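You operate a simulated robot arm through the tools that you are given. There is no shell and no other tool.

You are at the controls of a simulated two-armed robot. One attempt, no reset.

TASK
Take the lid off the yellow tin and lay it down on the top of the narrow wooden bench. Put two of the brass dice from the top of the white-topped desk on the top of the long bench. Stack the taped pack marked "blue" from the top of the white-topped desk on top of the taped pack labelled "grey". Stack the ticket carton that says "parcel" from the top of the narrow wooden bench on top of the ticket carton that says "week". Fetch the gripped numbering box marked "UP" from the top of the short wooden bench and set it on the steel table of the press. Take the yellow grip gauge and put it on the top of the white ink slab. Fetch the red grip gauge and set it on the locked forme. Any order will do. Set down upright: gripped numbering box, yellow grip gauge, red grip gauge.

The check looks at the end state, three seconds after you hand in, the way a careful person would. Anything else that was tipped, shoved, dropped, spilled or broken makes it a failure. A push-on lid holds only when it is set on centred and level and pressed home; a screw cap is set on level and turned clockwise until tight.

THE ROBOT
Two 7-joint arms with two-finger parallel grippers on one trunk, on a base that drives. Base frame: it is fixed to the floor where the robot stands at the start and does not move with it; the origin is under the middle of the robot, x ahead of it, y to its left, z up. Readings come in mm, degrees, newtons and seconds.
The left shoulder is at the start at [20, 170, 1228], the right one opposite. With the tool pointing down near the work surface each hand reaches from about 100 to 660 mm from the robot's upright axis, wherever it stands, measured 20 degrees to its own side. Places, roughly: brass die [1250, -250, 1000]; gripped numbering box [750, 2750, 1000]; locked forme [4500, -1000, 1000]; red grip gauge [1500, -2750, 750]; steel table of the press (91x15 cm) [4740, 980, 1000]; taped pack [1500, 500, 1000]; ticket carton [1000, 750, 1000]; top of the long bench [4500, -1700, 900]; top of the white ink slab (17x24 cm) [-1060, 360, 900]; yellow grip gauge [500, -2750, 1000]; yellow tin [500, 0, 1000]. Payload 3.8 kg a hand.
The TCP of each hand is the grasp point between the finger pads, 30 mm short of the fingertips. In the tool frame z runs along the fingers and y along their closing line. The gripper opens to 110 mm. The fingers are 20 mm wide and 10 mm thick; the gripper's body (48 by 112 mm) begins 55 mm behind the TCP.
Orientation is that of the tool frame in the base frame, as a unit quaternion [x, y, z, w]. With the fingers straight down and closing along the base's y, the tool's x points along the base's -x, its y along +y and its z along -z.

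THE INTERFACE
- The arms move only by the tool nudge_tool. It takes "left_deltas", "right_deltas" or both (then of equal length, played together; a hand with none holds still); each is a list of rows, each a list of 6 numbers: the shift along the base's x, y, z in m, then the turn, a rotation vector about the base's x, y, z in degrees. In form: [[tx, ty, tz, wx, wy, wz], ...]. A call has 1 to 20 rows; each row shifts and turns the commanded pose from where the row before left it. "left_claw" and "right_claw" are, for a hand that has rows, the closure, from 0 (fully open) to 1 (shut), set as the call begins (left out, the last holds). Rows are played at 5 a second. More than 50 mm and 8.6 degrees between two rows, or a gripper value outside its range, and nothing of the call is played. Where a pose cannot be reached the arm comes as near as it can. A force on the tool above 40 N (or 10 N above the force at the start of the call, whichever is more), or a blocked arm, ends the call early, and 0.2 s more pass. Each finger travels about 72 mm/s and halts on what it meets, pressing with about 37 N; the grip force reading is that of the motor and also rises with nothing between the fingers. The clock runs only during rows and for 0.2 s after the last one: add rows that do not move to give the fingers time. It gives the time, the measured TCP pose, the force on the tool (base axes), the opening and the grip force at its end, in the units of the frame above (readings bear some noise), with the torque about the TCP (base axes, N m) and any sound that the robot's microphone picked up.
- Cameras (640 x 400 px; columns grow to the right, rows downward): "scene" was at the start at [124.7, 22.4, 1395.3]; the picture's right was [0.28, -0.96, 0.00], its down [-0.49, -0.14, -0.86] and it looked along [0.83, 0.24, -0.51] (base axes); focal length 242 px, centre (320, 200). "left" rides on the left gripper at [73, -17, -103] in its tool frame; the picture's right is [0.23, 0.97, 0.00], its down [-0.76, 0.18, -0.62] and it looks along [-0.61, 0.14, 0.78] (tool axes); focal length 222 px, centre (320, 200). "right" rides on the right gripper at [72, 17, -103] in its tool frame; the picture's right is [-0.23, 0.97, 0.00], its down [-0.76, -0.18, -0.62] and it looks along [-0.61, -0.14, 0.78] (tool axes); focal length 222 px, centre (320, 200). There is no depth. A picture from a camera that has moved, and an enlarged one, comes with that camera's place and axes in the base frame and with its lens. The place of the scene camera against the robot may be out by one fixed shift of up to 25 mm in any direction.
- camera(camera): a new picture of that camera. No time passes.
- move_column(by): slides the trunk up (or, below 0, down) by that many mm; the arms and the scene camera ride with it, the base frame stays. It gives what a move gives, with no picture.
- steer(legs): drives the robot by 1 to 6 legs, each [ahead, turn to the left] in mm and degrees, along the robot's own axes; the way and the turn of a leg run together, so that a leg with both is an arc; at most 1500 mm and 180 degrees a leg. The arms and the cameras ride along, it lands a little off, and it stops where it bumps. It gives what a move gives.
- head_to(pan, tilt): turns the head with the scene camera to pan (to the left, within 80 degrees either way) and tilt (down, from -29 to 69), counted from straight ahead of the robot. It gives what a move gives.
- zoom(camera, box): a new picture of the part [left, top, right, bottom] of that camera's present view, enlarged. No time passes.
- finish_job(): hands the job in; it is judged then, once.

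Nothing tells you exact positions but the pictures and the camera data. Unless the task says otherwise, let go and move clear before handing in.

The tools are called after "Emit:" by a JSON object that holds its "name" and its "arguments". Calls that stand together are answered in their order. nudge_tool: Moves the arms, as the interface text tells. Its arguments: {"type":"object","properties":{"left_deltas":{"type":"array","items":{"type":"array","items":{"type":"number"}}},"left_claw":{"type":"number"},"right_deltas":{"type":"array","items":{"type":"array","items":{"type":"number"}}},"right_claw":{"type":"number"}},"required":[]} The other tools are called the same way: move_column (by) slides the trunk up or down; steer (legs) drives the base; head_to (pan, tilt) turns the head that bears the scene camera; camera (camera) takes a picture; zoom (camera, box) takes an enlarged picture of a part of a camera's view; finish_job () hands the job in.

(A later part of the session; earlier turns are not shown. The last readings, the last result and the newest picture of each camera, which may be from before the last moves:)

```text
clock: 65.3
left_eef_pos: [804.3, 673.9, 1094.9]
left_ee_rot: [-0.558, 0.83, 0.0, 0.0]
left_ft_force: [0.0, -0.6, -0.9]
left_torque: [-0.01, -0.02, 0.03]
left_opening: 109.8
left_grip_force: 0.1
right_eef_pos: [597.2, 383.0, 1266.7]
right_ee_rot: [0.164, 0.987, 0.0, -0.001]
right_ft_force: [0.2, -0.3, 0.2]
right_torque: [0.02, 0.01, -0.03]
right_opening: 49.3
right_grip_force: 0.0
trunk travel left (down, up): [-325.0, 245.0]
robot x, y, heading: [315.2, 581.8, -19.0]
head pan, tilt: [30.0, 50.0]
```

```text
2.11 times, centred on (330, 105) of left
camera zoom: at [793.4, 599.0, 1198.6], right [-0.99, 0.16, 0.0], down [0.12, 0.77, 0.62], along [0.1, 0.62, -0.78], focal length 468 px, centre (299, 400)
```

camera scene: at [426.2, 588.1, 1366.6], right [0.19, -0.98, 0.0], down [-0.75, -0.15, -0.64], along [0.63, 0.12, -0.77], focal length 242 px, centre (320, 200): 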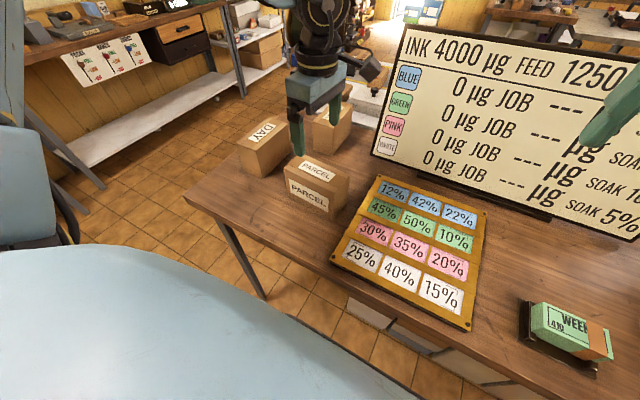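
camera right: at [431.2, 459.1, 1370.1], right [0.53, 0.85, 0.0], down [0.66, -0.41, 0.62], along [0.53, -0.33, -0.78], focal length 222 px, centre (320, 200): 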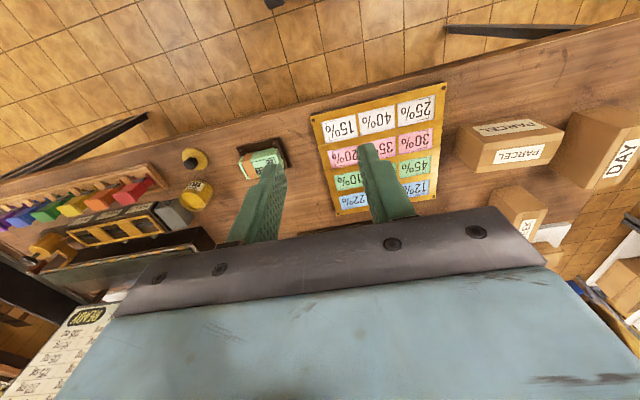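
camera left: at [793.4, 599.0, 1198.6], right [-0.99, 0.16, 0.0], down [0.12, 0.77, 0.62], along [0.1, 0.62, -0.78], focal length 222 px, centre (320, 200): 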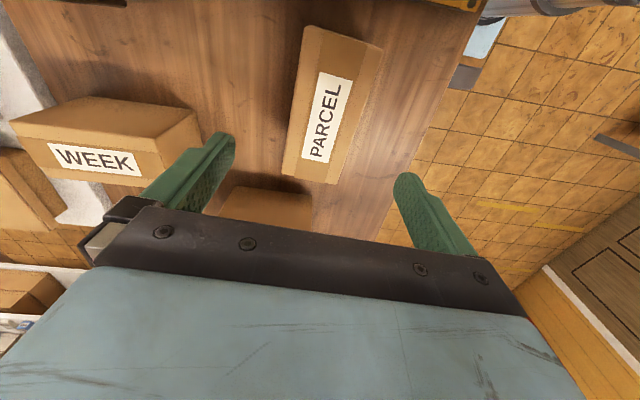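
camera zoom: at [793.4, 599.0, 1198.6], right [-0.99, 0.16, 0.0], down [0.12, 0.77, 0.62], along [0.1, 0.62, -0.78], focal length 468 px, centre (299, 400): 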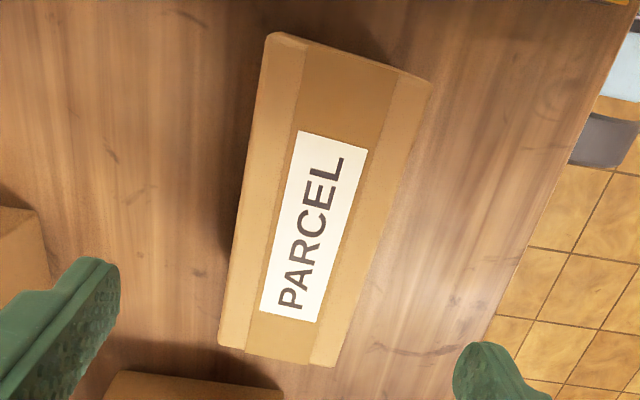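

Parcel centre refined to (801.6, 677.6). Descend and grip.

Emit:
{"name": "nudge_tool", "arguments": {"left_deltas": [[-0.0025, 0.0035, -0.02, 0, 0, 0], [0, 0, -0.03, 0, 0, 0], [0, 0, -0.03, 0, 0, 0], [0, 0, -0.03, 0, 0, 0], [0, 0, -0.02, 0, 0, 0], [0, 0, -0.015, 0, 0, 0], [0, 0, 0, 0, 0, 0]]}}

Emit:
{"name": "camera", "arguments": {"camera": "left"}}

Emit:
{"name": "camera", "arguments": {"camera": "scene"}}

```text
clock: 67.0
left_eef_pos: [801.2, 677.5, 951.4]
left_ee_rot: [-0.558, 0.83, -0.001, 0.0]
left_ft_force: [-0.6, -0.5, 0.5]
left_torque: [-0.04, 0.03, 0.0]
left_opening: 109.9
left_grip_force: 0.3
right_eef_pos: [597.8, 382.8, 1266.6]
right_ee_rot: [0.164, 0.986, 0.0, 0.0]
right_ft_force: [0.0, 0.4, 0.2]
right_torque: [-0.02, -0.03, 0.0]
right_opening: 49.6
right_grip_force: 0.1
trunk travel left (down, up): [-325.0, 245.0]
robot x, y, heading: [314.0, 584.2, -19.0]
head pan, tilt: [30.0, 50.0]
```

```text
taken
camera left: at [790.4, 603.3, 1054.2], right [-0.99, 0.16, 0.0], down [0.12, 0.77, 0.62], along [0.1, 0.62, -0.78], focal length 222 px, centre (320, 200)
```

left: 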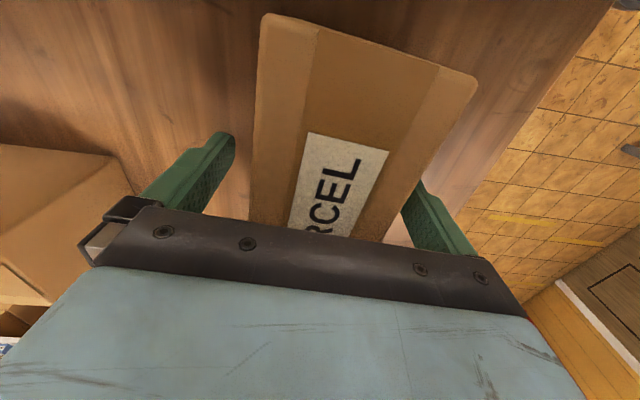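

```text
taken
camera scene: at [426.3, 588.2, 1366.6], right [0.19, -0.98, 0.0], down [-0.75, -0.15, -0.64], along [0.63, 0.12, -0.77], focal length 242 px, centre (320, 200)
```

scene: 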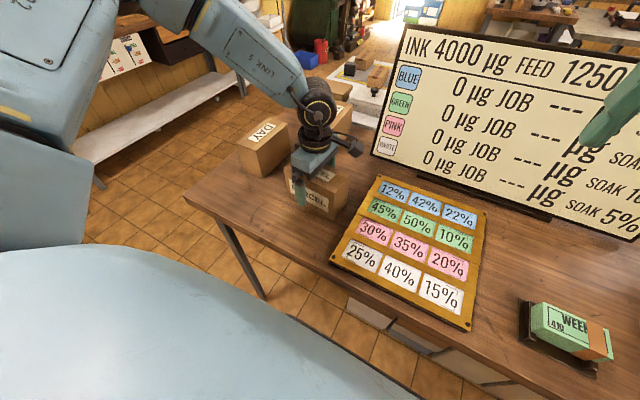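

Fingers straddle the carton. Close and lift slowly.

Emit:
{"name": "nudge_tool", "arguments": {"left_deltas": [[0, 0, 0, 0, 0, 0], [0, 0, 0, 0, 0, 0], [0, 0, 0, 0, 0, 0], [0, 0, 0, 0, 0, 0], [0, 0, 0, 0, 0, 0]], "left_claw": 1.0}}

Emit:
{"name": "nudge_tool", "arguments": {"left_deltas": [[0, 0, 0.003, 0, 0, 0], [0, 0, 0.005, 0, 0, 0], [0, 0, 0.006, 0, 0, 0], [0, 0, 0.006, 0, 0, 0], [0, 0, 0, 0, 0, 0]]}}

Emit:
{"name": "camera", "arguments": {"camera": "left"}}

Emit:
{"name": "camera", "arguments": {"camera": "scene"}}

```text
clock: 68.2
left_eef_pos: [802.6, 678.6, 951.2]
left_ee_rot: [-0.557, 0.83, 0.0, 0.0]
left_ft_force: [-0.6, -0.3, -0.3]
left_torque: [0.11, -0.17, -0.05]
left_opening: 68.2
left_grip_force: 36.9
right_eef_pos: [597.8, 383.2, 1266.6]
right_ee_rot: [0.164, 0.987, 0.0, 0.0]
right_ft_force: [0.7, 0.5, 0.3]
right_torque: [0.0, 0.03, 0.03]
right_opening: 49.6
right_grip_force: 0.0
trunk travel left (down, up): [-325.0, 245.0]
robot x, y, heading: [312.6, 581.5, -18.7]
head pan, tilt: [30.0, 50.0]
```

```text
clock: 69.3
left_eef_pos: [803.2, 676.9, 970.9]
left_ee_rot: [-0.558, 0.83, 0.001, -0.001]
left_ft_force: [0.4, 0.0, -6.3]
left_torque: [-0.01, 0.0, 0.02]
left_opening: 68.0
left_grip_force: 37.2
right_eef_pos: [597.0, 383.8, 1268.3]
right_ee_rot: [0.164, 0.986, -0.001, 0.0]
right_ft_force: [-0.8, 0.2, 0.1]
right_torque: [0.0, 0.0, 0.02]
right_opening: 49.6
right_grip_force: 0.0
trunk travel left (down, up): [-325.0, 245.0]
robot x, y, heading: [314.3, 585.3, -19.0]
head pan, tilt: [30.0, 50.0]
```

```text
taken
camera left: at [791.5, 603.4, 1073.8], right [-0.99, 0.16, 0.0], down [0.12, 0.77, 0.62], along [0.1, 0.62, -0.78], focal length 222 px, centre (320, 200)
```

left: 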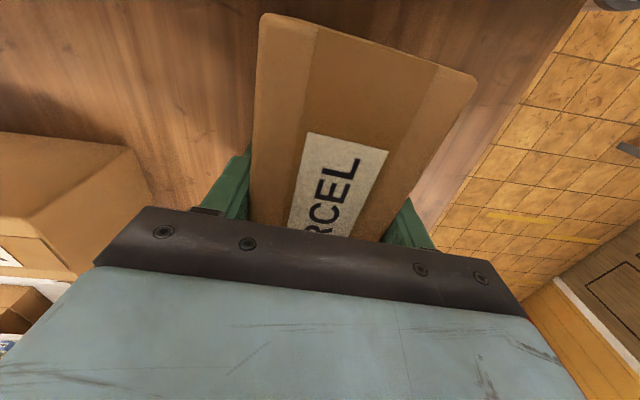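

```text
taken
camera scene: at [427.1, 588.3, 1366.5], right [0.19, -0.98, 0.0], down [-0.75, -0.15, -0.64], along [0.63, 0.12, -0.77], focal length 242 px, centre (320, 200)
```

scene: 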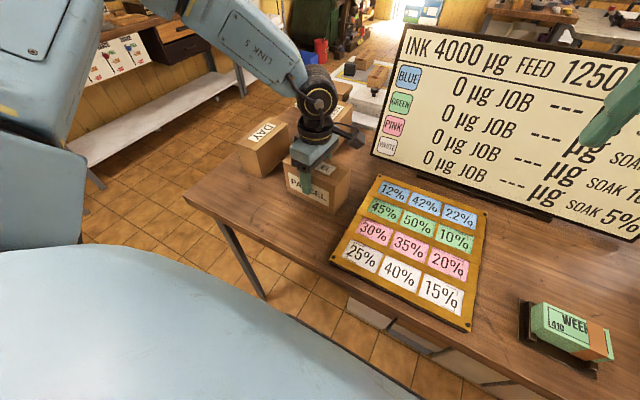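

Parcel held firmly (6 N). Raise it and drive around to the left end of the bench.

Emit:
{"name": "nudge_tool", "arguments": {"left_deltas": [[0, 0, 0.03, 0, 0, 0], [0, 0, 0.03, 0, 0, 0], [0, 0, 0.03, 0, 0, 0], [0, 0, 0.03, 0, 0, 0], [0, 0, 0.03, 0, 0, 0], [-0.01, 0, 0.03, 0, 0, 0], [0, 0, 0, 0, 0, 0]]}}

Emit:
{"name": "steer", "arguments": {"legs": [[-150, 0], [0, 90]]}}

Emit:
{"name": "head_to", "arguments": {"pan": 0, "tilt": 35}}

Emit:
{"name": "camera", "arguments": {"camera": "scene"}}

Emit:
{"name": "head_to", "arguments": {"pan": -50, "tilt": 35}}

Emit:
{"name": "camera", "arguments": {"camera": "scene"}}

```text
clock: 71.0
left_eef_pos: [793.9, 676.7, 1149.8]
left_ee_rot: [-0.558, 0.83, 0.001, 0.0]
left_ft_force: [-1.0, 0.4, -6.7]
left_torque: [-0.02, 0.02, 0.0]
left_opening: 68.2
left_grip_force: 37.3
right_eef_pos: [600.3, 384.5, 1267.1]
right_ee_rot: [0.164, 0.986, 0.0, -0.001]
right_ft_force: [0.6, 0.1, 0.0]
right_torque: [0.03, 0.03, -0.01]
right_opening: 49.5
right_grip_force: 0.0
trunk travel left (down, up): [-325.0, 245.0]
robot x, y, heading: [315.5, 583.7, -18.8]
head pan, tilt: [30.0, 50.0]
```

```text
clock: 76.2
left_eef_pos: [76.1, 1108.2, 1151.6]
left_ee_rot: [0.982, -0.19, 0.0, 0.0]
left_ft_force: [0.4, 0.4, -6.7]
left_torque: [-0.02, -0.01, -0.03]
left_opening: 68.1
left_grip_force: 37.0
right_eef_pos: [370.3, 917.7, 1266.0]
right_ee_rot: [-0.583, 0.812, 0.001, 0.0]
right_ft_force: [0.8, 0.2, 0.4]
right_torque: [-0.01, -0.01, -0.02]
right_opening: 49.6
right_grip_force: 0.0
trunk travel left (down, up): [-325.0, 245.0]
robot x, y, heading: [173.1, 630.6, 71.2]
head pan, tilt: [30.0, 50.0]
```

```text
clock: 77.1
left_eef_pos: [75.1, 1109.5, 1150.4]
left_ee_rot: [0.982, -0.19, 0.0, 0.0]
left_ft_force: [-0.1, 0.4, -7.0]
left_torque: [-0.03, -0.04, -0.02]
left_opening: 68.3
left_grip_force: 37.0
right_eef_pos: [370.6, 917.2, 1267.9]
right_ee_rot: [-0.583, 0.812, 0.0, 0.0]
right_ft_force: [0.0, 0.4, -0.8]
right_torque: [0.01, 0.01, 0.01]
right_opening: 49.5
right_grip_force: 0.1
trunk travel left (down, up): [-325.0, 245.0]
robot x, y, heading: [171.7, 633.3, 71.6]
head pan, tilt: [0.0, 35.0]
```

```text
taken
camera scene: at [224.1, 732.3, 1388.2], right [0.95, -0.32, 0.0], down [-0.18, -0.54, -0.82], along [0.26, 0.78, -0.57], focal length 242 px, centre (320, 200)
```

scene: 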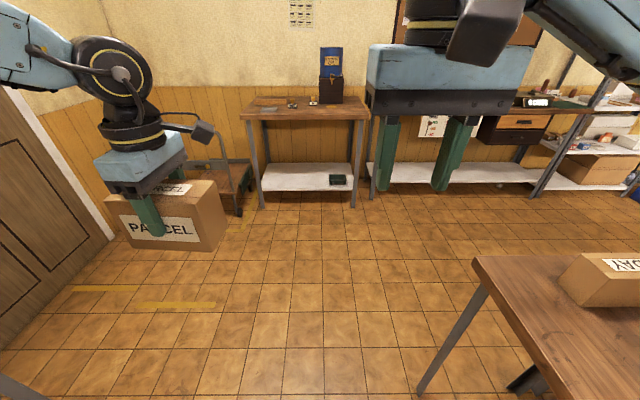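

```text
clock: 78.3
left_eef_pos: [75.9, 1109.3, 1149.9]
left_ee_rot: [0.982, -0.19, 0.0, 0.001]
left_ft_force: [-0.7, -0.8, -7.0]
left_torque: [0.01, 0.01, -0.01]
left_opening: 67.9
left_grip_force: 36.8
right_eef_pos: [371.4, 916.6, 1265.5]
right_ee_rot: [-0.583, 0.813, 0.0, 0.0]
right_ft_force: [0.5, 0.3, -0.5]
right_torque: [-0.01, 0.01, 0.01]
right_opening: 49.4
right_grip_force: 0.0
trunk travel left (down, up): [-325.0, 245.0]
robot x, y, heading: [173.3, 634.9, 71.8]
head pan, tilt: [-50.0, 35.0]
```

```text
taken
camera scene: at [278.1, 681.1, 1388.3], right [0.37, -0.93, 0.0], down [-0.53, -0.21, -0.82], along [0.76, 0.3, -0.57], focal length 242 px, centre (320, 200)
```

scene: 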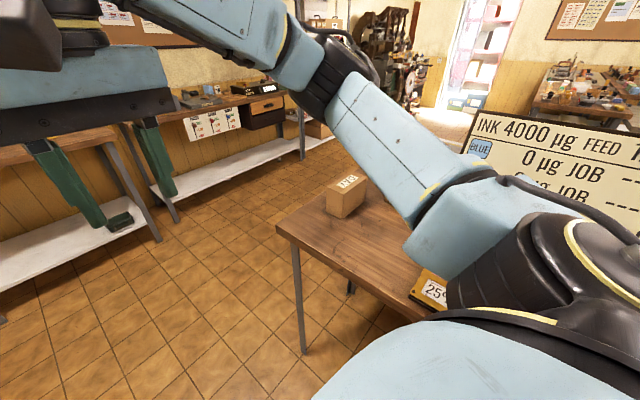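

Floor is clear. Drive along, then turn toward the bench's end.

Emit:
{"name": "steer", "arguments": {"legs": [[915, 0], [0, -90.3], [630, 0]]}}

Emit:
{"name": "head_to", "arguments": {"pan": -60, "tilt": 35}}

Emit:
{"name": "camera", "arguments": {"camera": "scene"}}

Emit:
{"name": "head_to", "arguments": {"pan": 0, "tilt": 35}}

Emit:
{"name": "camera", "arguments": {"camera": "scene"}}

```text
clock: 90.0
left_eef_pos: [1534.6, 1396.9, 1150.6]
left_ee_rot: [-0.562, 0.827, 0.001, -0.001]
left_ft_force: [-0.3, 0.1, -6.8]
left_torque: [0.01, -0.01, 0.01]
left_opening: 67.9
left_grip_force: 37.1
right_eef_pos: [1344.3, 1101.1, 1265.6]
right_ee_rot: [0.16, 0.987, 0.0, 0.0]
right_ft_force: [0.1, -0.6, 0.2]
right_torque: [-0.01, 0.01, 0.03]
right_opening: 49.5
right_grip_force: 0.0
trunk travel left (down, up): [-325.0, 245.0]
robot x, y, heading: [1057.8, 1299.8, -18.3]
head pan, tilt: [-50.0, 35.0]
```

```text
clock: 90.7
left_eef_pos: [1535.3, 1397.1, 1150.4]
left_ee_rot: [-0.562, 0.827, 0.0, -0.001]
left_ft_force: [-0.8, -0.5, -7.1]
left_torque: [-0.01, 0.0, 0.02]
left_opening: 67.9
left_grip_force: 37.0
right_eef_pos: [1343.6, 1101.2, 1267.7]
right_ee_rot: [0.16, 0.987, 0.0, 0.0]
right_ft_force: [0.2, 0.1, -0.1]
right_torque: [-0.01, 0.0, 0.02]
right_opening: 49.4
right_grip_force: 0.0
trunk travel left (down, up): [-325.0, 245.0]
robot x, y, heading: [1057.5, 1298.7, -18.4]
head pan, tilt: [-60.0, 35.0]
```

```text
taken
camera scene: at [1113.0, 1202.5, 1388.3], right [-0.98, -0.2, 0.0], down [-0.12, 0.56, -0.82], along [0.17, -0.8, -0.57], focal length 242 px, centre (320, 200)
```

scene: 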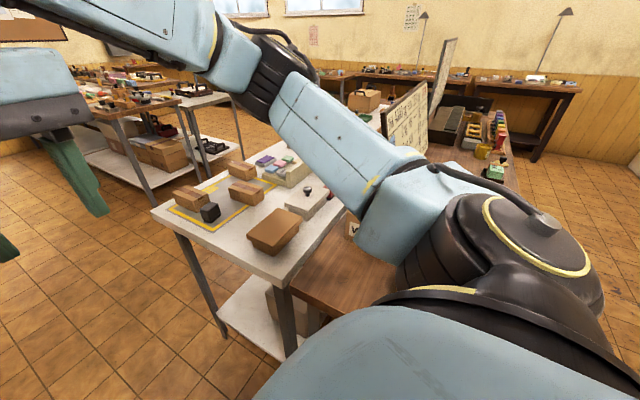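

```text
clock: 92.0
left_eef_pos: [1534.7, 1397.3, 1151.2]
left_ee_rot: [-0.562, 0.827, 0.001, -0.001]
left_ft_force: [-0.3, 0.0, -6.7]
left_torque: [0.02, 0.02, 0.02]
left_opening: 67.6
left_grip_force: 36.9
right_eef_pos: [1343.0, 1101.9, 1267.3]
right_ee_rot: [0.159, 0.987, 0.0, -0.001]
right_ft_force: [-0.4, -0.4, 0.2]
right_torque: [0.01, -0.01, -0.01]
right_opening: 49.6
right_grip_force: 0.0
trunk travel left (down, up): [-325.0, 245.0]
robot x, y, heading: [1058.1, 1301.6, -18.3]
head pan, tilt: [0.0, 35.0]
```

```text
taken
camera scene: at [1178.7, 1260.9, 1388.2], right [-0.31, -0.95, 0.0], down [-0.54, 0.18, -0.82], along [0.78, -0.26, -0.57], focal length 242 px, centre (320, 200)
```

scene: 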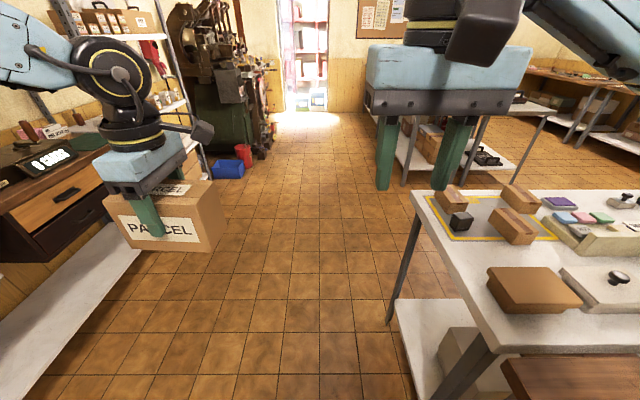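

I see the white-topped desk with packs ahead right. Turn right to face the narrow bench's end.

Emit:
{"name": "steer", "arguments": {"legs": [[0, -90.4]]}}

Emit:
{"name": "head_to", "arguments": {"pan": 15, "tilt": 45}}

Emit:
{"name": "camera", "arguments": {"camera": "scene"}}

Emit:
{"name": "camera", "arguments": {"camera": "left"}}

Emit:
{"name": "camera", "arguments": {"camera": "right"}}

```text
clock: 96.3
left_eef_pos: [1153.4, 821.4, 1151.3]
left_ee_rot: [0.192, 0.981, 0.001, 0.001]
left_ft_force: [0.1, 0.9, -7.6]
left_torque: [-0.02, -0.01, -0.01]
left_opening: 67.8
left_grip_force: 36.5
right_eef_pos: [857.3, 1013.3, 1267.1]
right_ee_rot: [0.813, 0.582, 0.0, 0.0]
right_ft_force: [0.0, -0.3, 0.9]
right_torque: [0.0, -0.02, -0.01]
right_opening: 49.5
right_grip_force: 0.0
trunk travel left (down, up): [-325.0, 245.0]
robot x, y, heading: [1053.1, 1300.5, -108.7]
head pan, tilt: [0.0, 35.0]
```

```text
clock: 97.0
left_eef_pos: [1153.2, 820.5, 1151.4]
left_ee_rot: [0.191, 0.982, 0.002, 0.0]
left_ft_force: [-0.2, -0.1, -7.3]
left_torque: [-0.02, 0.01, -0.02]
left_opening: 67.7
left_grip_force: 36.7
right_eef_pos: [858.3, 1013.3, 1266.0]
right_ee_rot: [0.813, 0.582, 0.0, 0.0]
right_ft_force: [0.3, 0.5, 0.7]
right_torque: [0.0, -0.04, 0.01]
right_opening: 49.8
right_grip_force: 0.1
trunk travel left (down, up): [-325.0, 245.0]
robot x, y, heading: [1058.2, 1299.8, -108.9]
head pan, tilt: [15.0, 45.0]
```

```text
taken
camera scene: at [1062.7, 1193.6, 1373.4], right [-1.0, 0.07, 0.0], down [0.05, 0.71, -0.71], along [-0.05, -0.71, -0.71], focal length 242 px, centre (320, 200)
```

scene: 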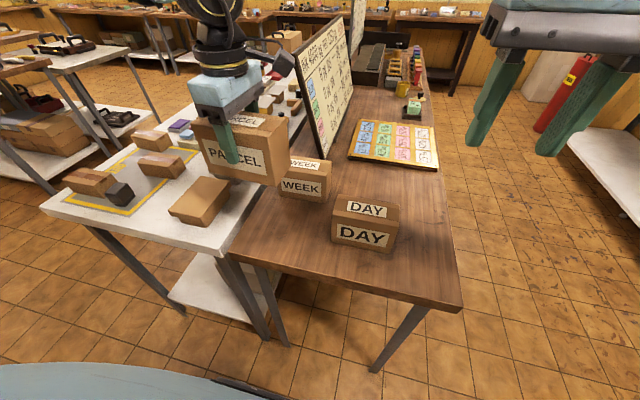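

```text
taken
camera left: at [1079.2, 830.8, 1253.6], right [0.16, 0.99, 0.0], down [0.77, -0.12, 0.62], along [0.62, -0.1, -0.78], focal length 222 px, centre (320, 200)
```

left: 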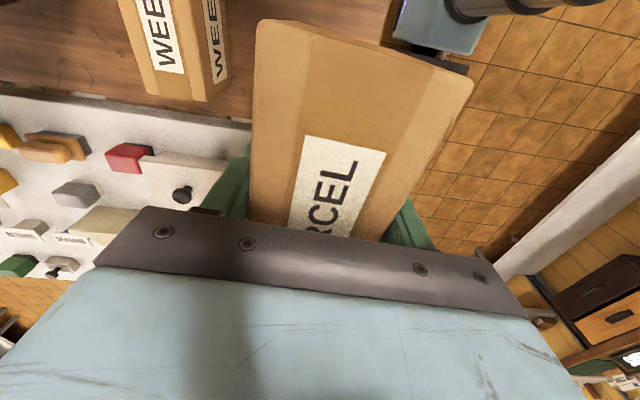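

```text
taken
camera right: at [897.4, 1077.5, 1370.0], right [0.85, -0.53, 0.0], down [-0.41, -0.66, 0.62], along [-0.33, -0.53, -0.78], focal length 222 px, centre (320, 200)
```

right: 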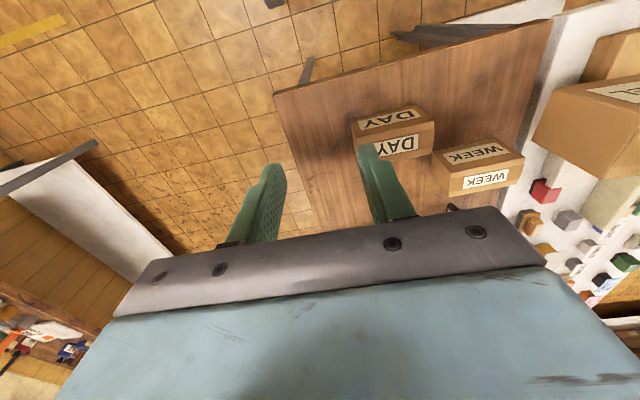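

Emit:
{"name": "zoom", "arguments": {"camera": "right", "box": [340, 90, 540, 220]}}

Emit:
{"name": "zoom", "arguments": {"camera": "left", "box": [100, 0, 260, 120]}}

```text
3.08 times, centred on (440, 155) of right
camera zoom: at [897.4, 1077.5, 1370.0], right [0.85, -0.53, 0.0], down [-0.41, -0.66, 0.62], along [-0.33, -0.53, -0.78], focal length 684 px, centre (-49, 338)
```

zoom: 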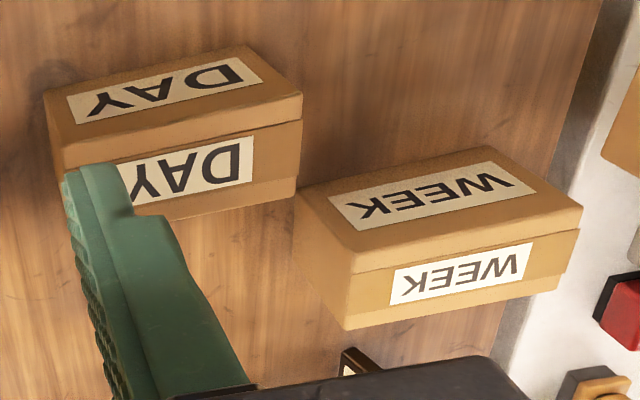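

```text
3.33 times, centred on (180, 60) of left
camera zoom: at [1079.2, 830.8, 1253.6], right [0.16, 0.99, 0.0], down [0.77, -0.12, 0.62], along [0.62, -0.1, -0.78], focal length 740 px, centre (787, 667)
```

zoom: 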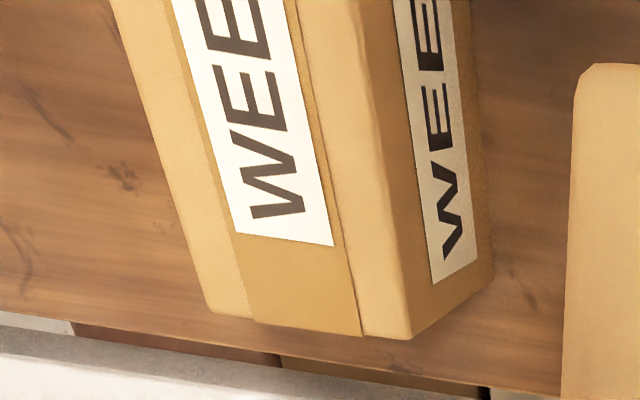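

WEEK's centre refines to about (1055, 671), yaw −15.6°. Carry the parcel over it with a +6.4° turn.

Emit:
{"name": "nudge_tool", "arguments": {"left_deltas": [[-0.016, -0.025, 0, 0, 0, 1], [-0.016, -0.025, 0, 0, 0, 1], [-0.016, -0.025, 0, 0, 0, 1], [-0.016, -0.025, 0, 0, 0, 1], [-0.017, -0.025, 0, 0, 0, 1.2], [-0.017, -0.024, 0, 0, 0, 1.2], [0, 0, -0.03, 0, 0, 0], [0, 0, -0.03, 0, 0, 0], [0, 0, 0, 0, 0, 0]]}}

Emit:
{"name": "camera", "arguments": {"camera": "left"}}

Emit:
{"name": "camera", "arguments": {"camera": "right"}}

Emit:
{"name": "zoom", "arguments": {"camera": "scene", "box": [220, 80, 440, 260]}}

```text
clock: 99.0
left_eef_pos: [1109.6, 715.6, 1089.9]
left_ee_rot: [0.137, 0.991, 0.001, -0.001]
left_ft_force: [-0.4, -0.6, -7.5]
left_torque: [0.04, 0.0, 0.01]
left_opening: 68.2
left_grip_force: 37.1
left hand out of reach, approached as far as the arm can: row 4, 5, 6, 8
right_eef_pos: [858.2, 1012.9, 1267.8]
right_ee_rot: [0.813, 0.582, 0.0, 0.0]
right_ft_force: [0.6, -0.1, 1.1]
right_torque: [-0.03, 0.01, 0.01]
right_opening: 49.5
right_grip_force: 0.0
trunk travel left (down, up): [-325.0, 245.0]
robot x, y, heading: [1058.9, 1297.4, -108.7]
head pan, tilt: [15.0, 45.0]
```

```text
taken
camera left: at [1035.2, 717.6, 1192.4], right [0.04, 1.0, 0.0], down [0.78, -0.03, 0.62], along [0.62, -0.03, -0.78], focal length 222 px, centre (320, 200)
```

left: 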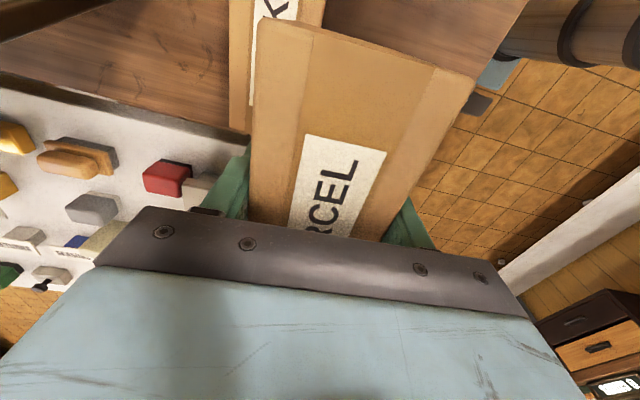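

```text
taken
camera right: at [897.3, 1077.7, 1370.0], right [0.85, -0.53, 0.0], down [-0.41, -0.66, 0.62], along [-0.33, -0.53, -0.78], focal length 222 px, centre (320, 200)
```

right: 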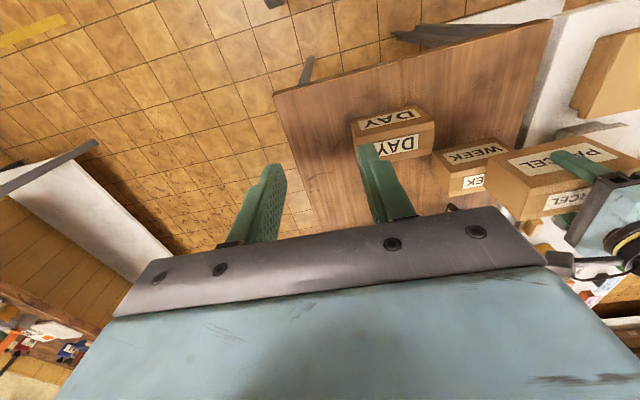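

```text
2.22 times, centred on (330, 170) of scene
camera zoom: at [1062.6, 1193.7, 1373.4], right [-1.0, 0.07, 0.0], down [0.05, 0.71, -0.71], along [-0.05, -0.71, -0.71], focal length 537 px, centre (298, 267)
```

zoom: 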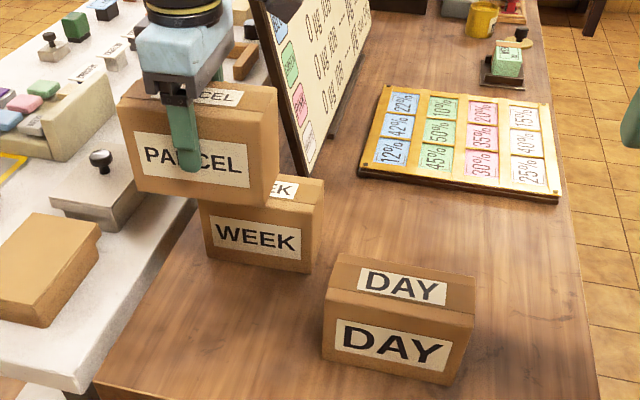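

Out of arm reach by ~45 mm, so drive 60 mm closer.

Emit:
{"name": "steer", "arguments": {"legs": [[60, 0]]}}

Emit:
{"name": "nudge_tool", "arguments": {"left_deltas": [[0, 0, 0, 0, 0, 0]]}}

```text
clock: 100.0
left_eef_pos: [1090.2, 657.4, 1088.4]
left_ee_rot: [0.137, 0.991, 0.0, 0.0]
left_ft_force: [-0.1, -0.4, -7.4]
left_torque: [0.05, 0.04, 0.01]
left_opening: 67.9
left_grip_force: 36.7
right_eef_pos: [838.8, 956.0, 1266.5]
right_ee_rot: [0.813, 0.582, 0.0, -0.001]
right_ft_force: [0.2, 0.1, 1.0]
right_torque: [0.03, 0.0, 0.01]
right_opening: 49.5
right_grip_force: 0.1
trunk travel left (down, up): [-325.0, 245.0]
robot x, y, heading: [1041.6, 1240.2, -108.9]
head pan, tilt: [15.0, 45.0]
```

```text
clock: 100.4
left_eef_pos: [1090.2, 658.2, 1088.2]
left_ee_rot: [0.137, 0.991, 0.0, 0.0]
left_ft_force: [0.9, 0.1, -6.7]
left_torque: [-0.01, 0.0, -0.03]
left_opening: 68.0
left_grip_force: 36.9
right_eef_pos: [838.6, 957.8, 1267.0]
right_ee_rot: [0.813, 0.583, 0.0, 0.0]
right_ft_force: [-0.3, 0.2, -0.3]
right_torque: [0.03, 0.01, -0.02]
right_opening: 49.4
right_grip_force: 0.1
trunk travel left (down, up): [-325.0, 245.0]
robot x, y, heading: [1036.8, 1243.9, -108.8]
head pan, tilt: [15.0, 45.0]
```

Emit:
{"name": "nudge_tool", "arguments": {"left_deltas": [[-0.018, 0.007, 0, 0, 0, 0], [-0.0165, 0.006, 0, 0, 0, 0], [0, 0, -0.015, 0, 0, 0], [0, 0, 0, 0, 0, 0]]}}

Emit:
{"name": "camera", "arguments": {"camera": "left"}}

Emit:
{"name": "camera", "arguments": {"camera": "right"}}

Emit:
{"name": "zoom", "arguments": {"camera": "scene", "box": [220, 80, 440, 260]}}

```text
clock: 101.4
left_eef_pos: [1073.7, 685.1, 1078.2]
left_ee_rot: [0.137, 0.991, 0.0, -0.001]
left_ft_force: [0.1, -0.4, -6.3]
left_torque: [0.03, 0.01, -0.02]
left_opening: 67.6
left_grip_force: 37.1
left hand out of reach, approached as far as the arm can: row 1, 2
right_eef_pos: [838.7, 957.2, 1267.3]
right_ee_rot: [0.813, 0.582, -0.001, 0.0]
right_ft_force: [-0.7, 0.5, -0.5]
right_torque: [-0.01, -0.03, 0.03]
right_opening: 49.8
right_grip_force: 0.2
trunk travel left (down, up): [-325.0, 245.0]
robot x, y, heading: [1041.9, 1241.5, -108.6]
head pan, tilt: [15.0, 45.0]
```

```text
taken
camera left: at [1000.0, 686.4, 1181.2], right [0.04, 1.0, 0.0], down [0.78, -0.03, 0.62], along [0.62, -0.03, -0.78], focal length 222 px, centre (320, 200)
```

left: 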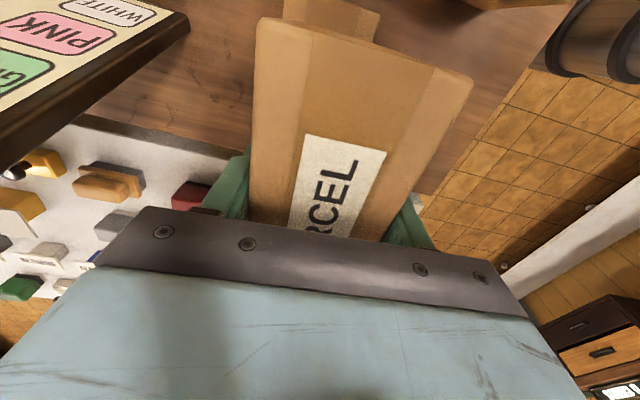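

```text
taken
camera right: at [878.1, 1021.1, 1370.0], right [0.85, -0.53, 0.0], down [-0.41, -0.66, 0.62], along [-0.33, -0.53, -0.78], focal length 222 px, centre (320, 200)
```

right: 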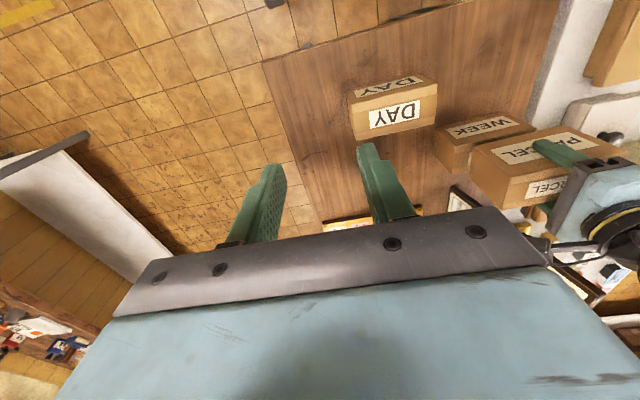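

```text
2.22 times, centred on (330, 170) of scene
camera zoom: at [1043.4, 1137.2, 1373.4], right [-1.0, 0.07, 0.0], down [0.05, 0.71, -0.71], along [-0.05, -0.71, -0.71], focal length 537 px, centre (298, 267)
```

zoom: 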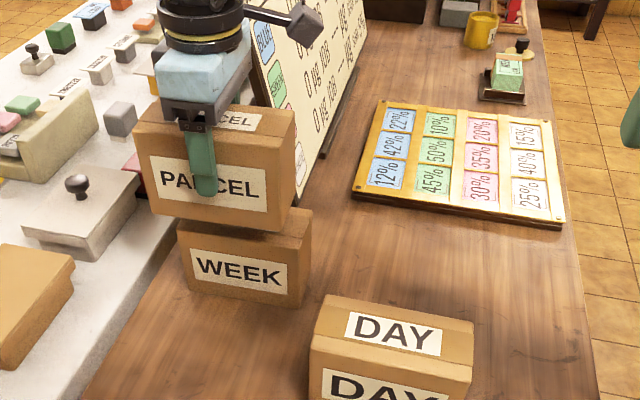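

Slightly short again; creep 30 mm closer and check for bump.

Emit:
{"name": "steer", "arguments": {"legs": [[30, 0]]}}

Emit:
{"name": "nudge_tool", "arguments": {"left_deltas": [[0, 0.0, 0, 0, 0, 0]]}}

```text
clock: 102.2
left_eef_pos: [1065.1, 655.3, 1077.1]
left_ee_rot: [0.137, 0.991, 0.0, -0.001]
left_ft_force: [0.0, -1.6, -7.1]
left_torque: [0.01, 0.01, -0.01]
left_opening: 68.0
left_grip_force: 37.2
right_eef_pos: [828.9, 927.9, 1266.2]
right_ee_rot: [0.813, 0.582, 0.001, 0.0]
right_ft_force: [-0.4, -0.8, 0.3]
right_torque: [-0.01, 0.0, 0.0]
right_opening: 49.2
right_grip_force: 0.0
trunk travel left (down, up): [-325.0, 245.0]
robot x, y, heading: [1027.2, 1214.5, -108.6]
head pan, tilt: [15.0, 45.0]
```

```text
clock: 102.7
left_eef_pos: [1064.6, 657.9, 1078.0]
left_ee_rot: [0.137, 0.991, 0.0, 0.0]
left_ft_force: [0.2, 0.6, -6.3]
left_torque: [-0.01, 0.02, 0.02]
left_opening: 67.8
left_grip_force: 36.3
right_eef_pos: [829.4, 929.5, 1267.6]
right_ee_rot: [0.814, 0.581, 0.0, 0.0]
right_ft_force: [0.6, 0.2, -0.5]
right_torque: [0.0, -0.02, 0.03]
right_opening: 49.6
right_grip_force: 0.0
trunk travel left (down, up): [-325.0, 245.0]
robot x, y, heading: [1030.0, 1215.4, -108.6]
head pan, tilt: [15.0, 45.0]
```

Emit:
{"name": "nudge_tool", "arguments": {"left_deltas": [[-0.003, 0.007, 0, 0, 0, 0], [-0.006, 0.007, 0, 0, 0, 0], [0, 0, 0, 0, 0, 0]]}}

Emit:
{"name": "camera", "arguments": {"camera": "right"}}

Emit:
{"name": "camera", "arguments": {"camera": "scene"}}

```text
clock: 103.5
left_eef_pos: [1055.8, 669.7, 1078.8]
left_ee_rot: [0.137, 0.991, 0.0, -0.001]
left_ft_force: [0.8, -0.2, -7.6]
left_torque: [0.01, 0.02, -0.01]
left_opening: 67.8
left_grip_force: 37.0
right_eef_pos: [830.4, 929.3, 1267.2]
right_ee_rot: [0.813, 0.582, 0.0, 0.001]
right_ft_force: [0.2, 0.6, 0.1]
right_torque: [0.02, 0.01, 0.01]
right_opening: 49.9
right_grip_force: 0.0
trunk travel left (down, up): [-325.0, 245.0]
robot x, y, heading: [1027.4, 1215.1, -108.6]
head pan, tilt: [15.0, 45.0]
```

```text
taken
camera right: at [868.8, 993.1, 1370.1], right [0.85, -0.53, 0.0], down [-0.41, -0.66, 0.62], along [-0.33, -0.53, -0.78], focal length 222 px, centre (320, 200)
```

right: 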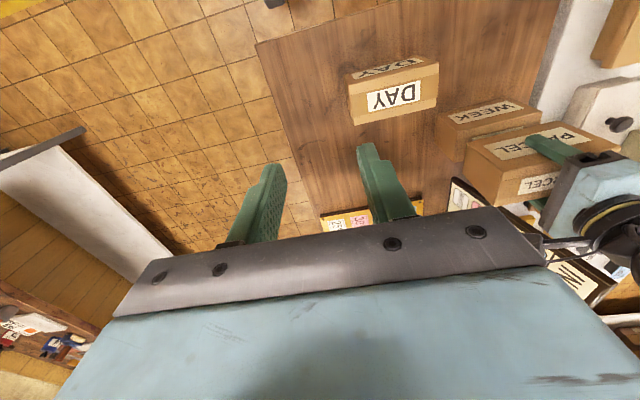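

```text
taken
camera scene: at [1034.1, 1109.1, 1373.4], right [-1.0, 0.07, 0.0], down [0.05, 0.71, -0.71], along [-0.05, -0.71, -0.71], focal length 242 px, centre (320, 200)
```

scene: 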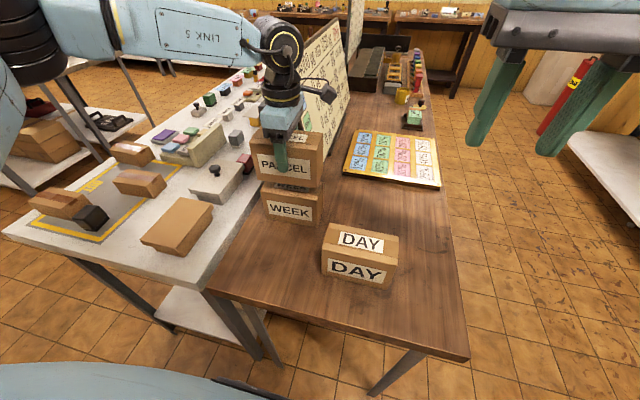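

Emit:
{"name": "zoom", "arguments": {"camera": "scene", "box": [240, 110, 350, 240]}}

Emit:
{"name": "zoom", "arguments": {"camera": "right", "box": [420, 80, 640, 220]}}

Emit:
{"name": "zoom", "arguments": {"camera": "left", "box": [200, 0, 520, 220]}}

```text
3.08 times, centred on (295, 175) of scene
camera zoom: at [1034.1, 1109.1, 1373.4], right [-1.0, 0.07, 0.0], down [0.05, 0.71, -0.71], along [-0.05, -0.71, -0.71], focal length 743 px, centre (397, 277)
```

zoom: 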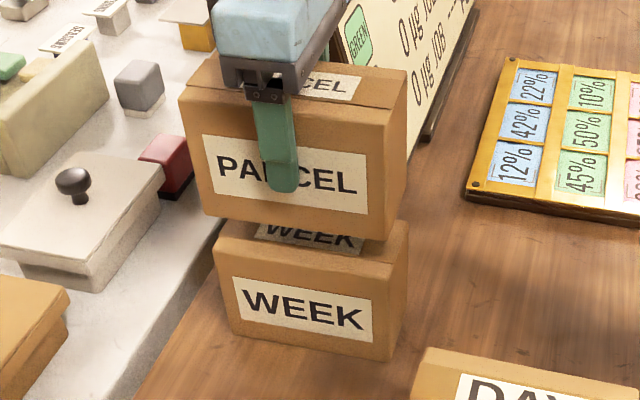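

```text
2.86 times, centred on (530, 150) of right
camera zoom: at [868.8, 993.1, 1370.1], right [0.85, -0.53, 0.0], down [-0.41, -0.66, 0.62], along [-0.33, -0.53, -0.78], focal length 635 px, centre (-280, 343)
```

zoom: 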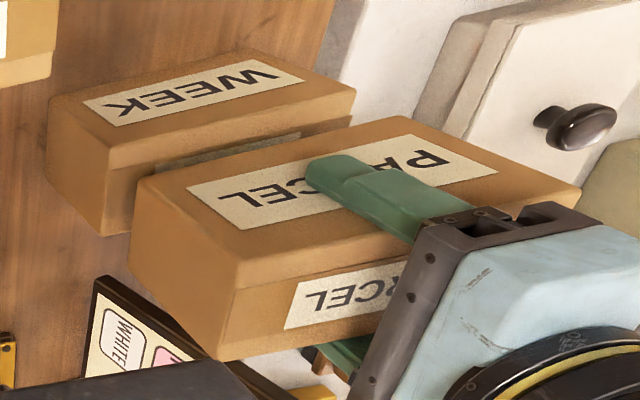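

```text
1.82 times, centred on (360, 110) of left
camera zoom: at [981.9, 672.6, 1181.3], right [0.04, 1.0, 0.0], down [0.78, -0.04, 0.62], along [0.62, -0.03, -0.78], focal length 404 px, centre (247, 364)
```

zoom: 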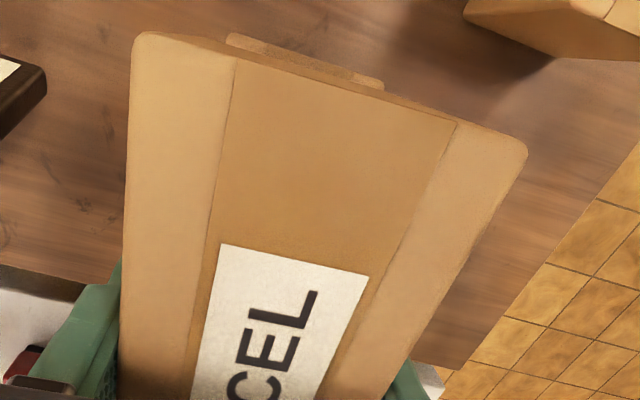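

Comparing edges in the hand camera, the parcel needs about +9 mm in y. Adjust and lower until contact.

Emit:
{"name": "nudge_tool", "arguments": {"left_deltas": [[-0.001, 0.0045, 0, 0, 0, 0], [0, 0.0045, 0, 0, 0, 0], [0, 0, -0.01, 0, 0, 0], [0, 0, -0.01, 0, 0, 0], [0, 0, 0, 0, 0, 0]]}}

Emit:
{"name": "zoom", "arguments": {"camera": "scene", "box": [240, 110, 350, 240]}}

Emit:
{"name": "zoom", "arguments": {"camera": "left", "box": [200, 0, 520, 220]}}

```text
clock: 104.7
left_eef_pos: [1055.5, 678.2, 1057.5]
left_ee_rot: [0.136, 0.991, -0.001, -0.001]
left_ft_force: [-0.3, 0.0, -7.2]
left_torque: [0.03, 0.02, -0.02]
left_opening: 67.8
left_grip_force: 36.5
right_eef_pos: [830.0, 928.8, 1266.7]
right_ee_rot: [0.813, 0.583, 0.0, 0.0]
right_ft_force: [-0.3, 0.4, -0.1]
right_torque: [0.04, 0.0, -0.03]
right_opening: 49.3
right_grip_force: 0.1
trunk travel left (down, up): [-325.0, 245.0]
robot x, y, heading: [1028.7, 1216.4, -108.5]
head pan, tilt: [15.0, 45.0]
```

```text
3.08 times, centred on (295, 175) of scene
camera zoom: at [1033.9, 1108.9, 1373.4], right [-1.0, 0.07, 0.0], down [0.05, 0.71, -0.71], along [-0.05, -0.71, -0.71], focal length 743 px, centre (397, 277)
```

zoom: 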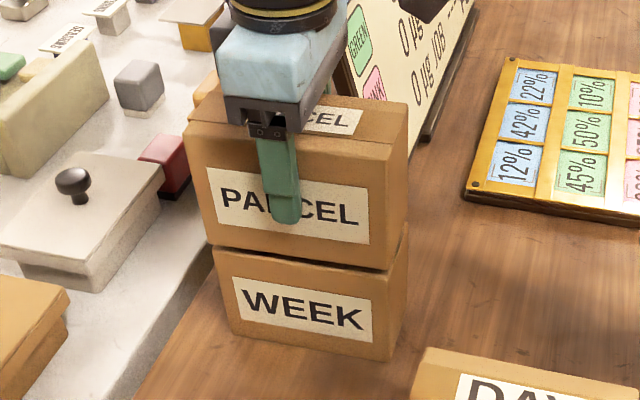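

```text
1.82 times, centred on (360, 110) of left
camera zoom: at [981.7, 681.9, 1161.4], right [0.04, 1.0, 0.0], down [0.78, -0.03, 0.62], along [0.62, -0.03, -0.78], focal length 404 px, centre (247, 364)
```

zoom: 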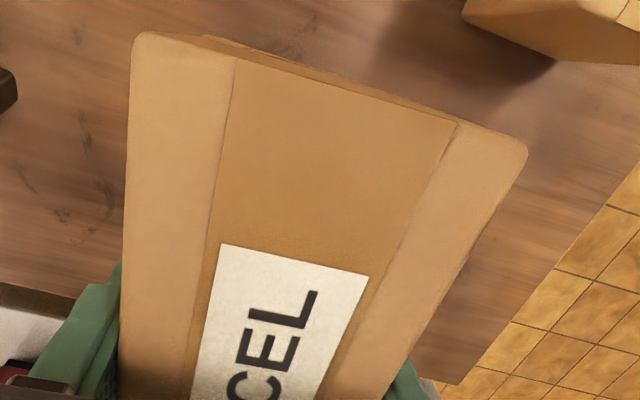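

Well aligned. Lower to contact.

Emit:
{"name": "nudge_tool", "arguments": {"left_deltas": [[0, 0, -0.003, 0, 0, 0], [0, 0, -0.003, 0, 0, 0], [0, 0, 0, 0, 0, 0]]}}

Emit:
{"name": "nudge_tool", "arguments": {"left_deltas": [[0, 0, -0.002, 0, 0, 0], [0, 0, -0.002, 0, 0, 0], [0, 0, 0, 0, 0, 0]]}}

Emit:
{"name": "nudge_tool", "arguments": {"left_deltas": [[0, 0, -0.002, 0, 0, 0], [0, 0, 0, 0, 0, 0]]}}

```text
clock: 105.5
left_eef_pos: [1057.0, 679.6, 1053.2]
left_ee_rot: [0.136, 0.991, -0.002, -0.001]
left_ft_force: [0.2, 1.0, -7.6]
left_torque: [0.0, -0.01, 0.01]
left_opening: 67.9
left_grip_force: 36.9
right_eef_pos: [830.3, 927.9, 1266.4]
right_ee_rot: [0.813, 0.582, 0.0, 0.0]
right_ft_force: [0.5, -0.7, -0.7]
right_torque: [-0.03, 0.02, -0.01]
right_opening: 49.3
right_grip_force: 0.0
trunk travel left (down, up): [-325.0, 245.0]
robot x, y, heading: [1027.4, 1214.8, -109.0]
head pan, tilt: [15.0, 45.0]
```

```text
clock: 106.2
left_eef_pos: [1058.2, 680.7, 1051.8]
left_ee_rot: [0.136, 0.991, -0.003, -0.002]
left_ft_force: [-0.1, -1.2, 9.3]
left_torque: [0.03, -1.14, -0.15]
left_opening: 67.8
left_grip_force: 36.9
left hand out of reach, approached as far as the arm can: row 1
right_eef_pos: [830.1, 929.9, 1267.5]
right_ee_rot: [0.813, 0.583, 0.0, 0.0]
right_ft_force: [-0.5, -0.7, -0.3]
right_torque: [-0.01, 0.03, 0.02]
right_opening: 49.4
right_grip_force: 0.1
trunk travel left (down, up): [-325.0, 245.0]
robot x, y, heading: [1027.8, 1214.3, -108.7]
head pan, tilt: [15.0, 45.0]
```

```text
clock: 106.8
left_eef_pos: [1058.8, 683.0, 1050.5]
left_ee_rot: [0.137, 0.991, -0.004, -0.003]
left_ft_force: [1.9, -3.4, 29.7]
left_torque: [0.93, -0.3, -0.58]
left_opening: 68.0
left_grip_force: 36.9
right_eef_pos: [828.6, 931.2, 1268.0]
right_ee_rot: [0.813, 0.582, -0.001, 0.0]
right_ft_force: [-0.6, 0.2, -0.2]
right_torque: [0.01, -0.01, -0.03]
right_opening: 49.6
right_grip_force: 0.0
trunk travel left (down, up): [-325.0, 245.0]
robot x, y, heading: [1027.4, 1212.8, -108.5]
head pan, tilt: [15.0, 45.0]
```

Contact. Ease the pressure and check alignment before releasing.

Emit:
{"name": "nudge_tool", "arguments": {"left_deltas": [[0, 0, 0.002, 0, 0, 0], [0, 0, 0, 0, 0, 0]]}}

Emit:
{"name": "zoom", "arguments": {"camera": "scene", "box": [240, 110, 350, 240]}}

Emit:
{"name": "zoom", "arguments": {"camera": "right", "box": [420, 80, 640, 220]}}

```text
clock: 107.5
left_eef_pos: [1057.3, 681.9, 1049.9]
left_ee_rot: [0.136, 0.991, -0.003, -0.002]
left_ft_force: [-0.1, -5.2, 22.2]
left_torque: [0.41, 0.83, 0.04]
left_opening: 68.4
left_grip_force: 36.6
right_eef_pos: [830.0, 930.4, 1267.5]
right_ee_rot: [0.813, 0.582, -0.002, 0.001]
right_ft_force: [0.0, 0.3, -0.9]
right_torque: [-0.03, -0.02, 0.0]
right_opening: 49.6
right_grip_force: 0.0
trunk travel left (down, up): [-325.0, 245.0]
robot x, y, heading: [1031.3, 1212.7, -108.6]
head pan, tilt: [15.0, 45.0]
```

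```text
3.08 times, centred on (295, 175) of scene
camera zoom: at [1033.8, 1110.4, 1373.6], right [-1.0, 0.07, 0.0], down [0.05, 0.71, -0.71], along [-0.05, -0.71, -0.71], focal length 743 px, centre (397, 277)
```

zoom: 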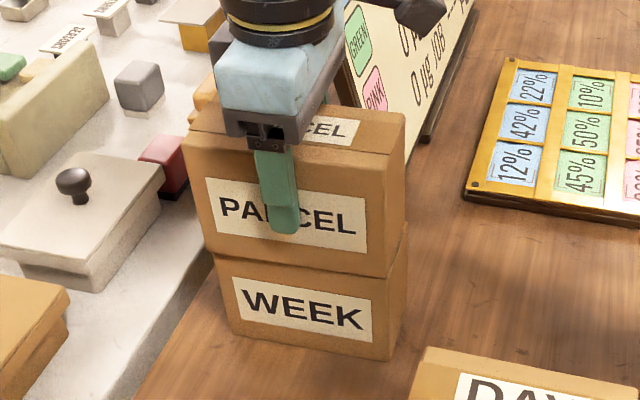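

```text
2.86 times, centred on (530, 150) of right
camera zoom: at [868.5, 994.5, 1370.3], right [0.85, -0.53, 0.0], down [-0.41, -0.66, 0.62], along [-0.33, -0.53, -0.78], focal length 635 px, centre (-280, 343)
```

zoom: 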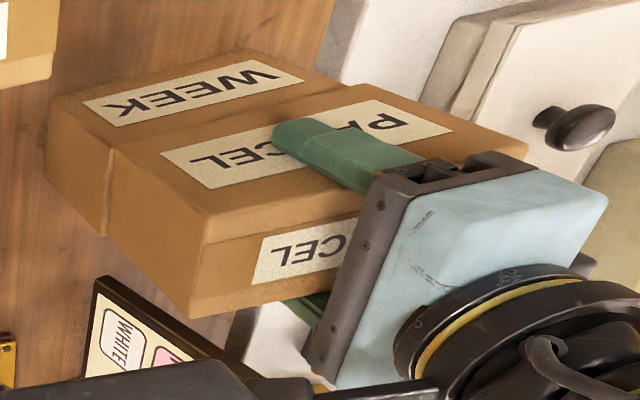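

Stacked neatly. Release and retreat straight up.

Emit:
{"name": "nudge_tool", "arguments": {"left_deltas": [[0, 0, 0.0015, 0, 0, 0], [0, 0, 0, 0, 0, 0]]}}

Emit:
{"name": "nudge_tool", "arguments": {"left_deltas": [[0, 0, 0, 0, 0, 0], [0, 0, 0, 0, 0, 0], [0, 0, 0, 0, 0, 0]], "left_claw": 0.1}}

Emit:
{"name": "nudge_tool", "arguments": {"left_deltas": [[0, 0, 0.01, 0, 0, 0], [0, 0, 0.02, 0, 0, 0], [0, 0, 0.03, 0, 0, 0], [0, 0, 0.03, 0, 0, 0], [0, 0, 0.03, 0, 0, 0], [0, 0, 0.03, 0, 0, 0], [0, 0, 0.03, 0, 0, 0]]}}

Emit:
{"name": "camera", "arguments": {"camera": "scene"}}

Emit:
{"name": "camera", "arguments": {"camera": "left"}}

```text
clock: 108.0
left_eef_pos: [1058.4, 680.9, 1050.2]
left_ee_rot: [0.137, 0.991, -0.001, -0.001]
left_ft_force: [-3.5, -5.4, 10.9]
left_torque: [-0.07, 1.11, 0.4]
left_opening: 67.6
left_grip_force: 36.7
right_eef_pos: [828.9, 929.6, 1265.6]
right_ee_rot: [0.813, 0.582, 0.0, 0.0]
right_ft_force: [-0.6, 0.2, -1.4]
right_torque: [-0.03, 0.01, -0.01]
right_opening: 49.6
right_grip_force: 0.0
trunk travel left (down, up): [-325.0, 245.0]
robot x, y, heading: [1027.2, 1210.8, -108.7]
head pan, tilt: [15.0, 45.0]
```

```text
clock: 108.8
left_eef_pos: [1058.4, 682.6, 1051.4]
left_ee_rot: [0.136, 0.991, 0.0, -0.001]
left_ft_force: [1.8, -0.3, 0.1]
left_torque: [-0.01, 0.05, 0.02]
left_opening: 98.9
left_grip_force: 0.1
right_eef_pos: [830.0, 929.3, 1266.5]
right_ee_rot: [0.813, 0.582, 0.0, 0.0]
right_ft_force: [-0.7, 0.5, -0.1]
right_torque: [0.03, -0.02, 0.01]
right_opening: 49.6
right_grip_force: 0.1
trunk travel left (down, up): [-325.0, 245.0]
robot x, y, heading: [1025.9, 1216.3, -108.7]
head pan, tilt: [15.0, 45.0]
```

```text
clock: 110.5
left_eef_pos: [1058.4, 680.6, 1230.2]
left_ee_rot: [0.137, 0.991, -0.001, -0.001]
left_ft_force: [-0.6, -0.1, 0.3]
left_torque: [-0.02, 0.02, -0.02]
left_opening: 98.8
left_grip_force: 0.1
right_eef_pos: [829.5, 928.3, 1266.7]
right_ee_rot: [0.813, 0.582, 0.001, 0.001]
right_ft_force: [-0.1, 0.0, 0.9]
right_torque: [-0.01, -0.01, -0.01]
right_opening: 49.6
right_grip_force: 0.1
trunk travel left (down, up): [-325.0, 245.0]
robot x, y, heading: [1025.9, 1216.7, -108.5]
head pan, tilt: [15.0, 45.0]
```

```text
taken
camera scene: at [1033.9, 1109.3, 1373.4], right [-1.0, 0.07, 0.0], down [0.05, 0.71, -0.71], along [-0.05, -0.71, -0.71], focal length 242 px, centre (320, 200)
```

scene: 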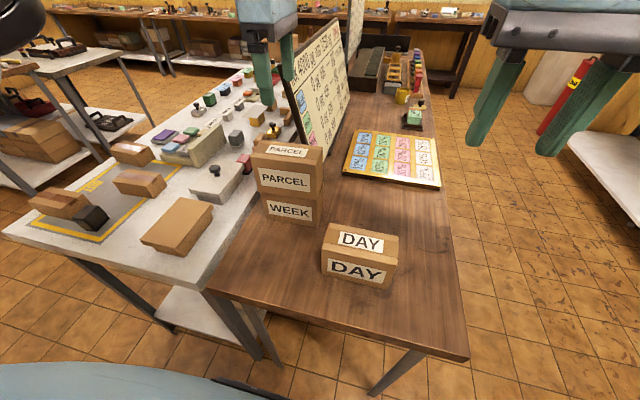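

```text
taken
camera left: at [983.9, 683.1, 1334.0], right [0.04, 1.0, 0.0], down [0.78, -0.03, 0.62], along [0.62, -0.03, -0.78], focal length 222 px, centre (320, 200)
```

left: 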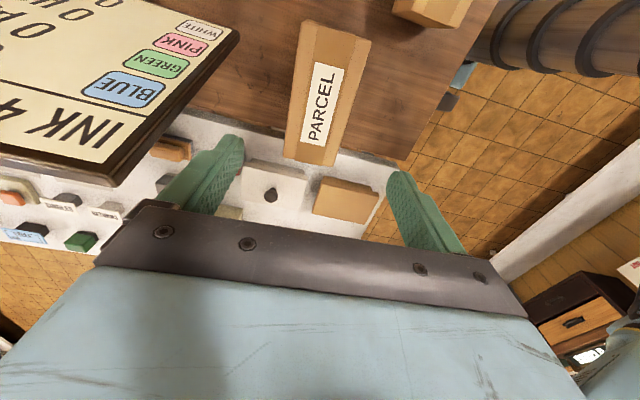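

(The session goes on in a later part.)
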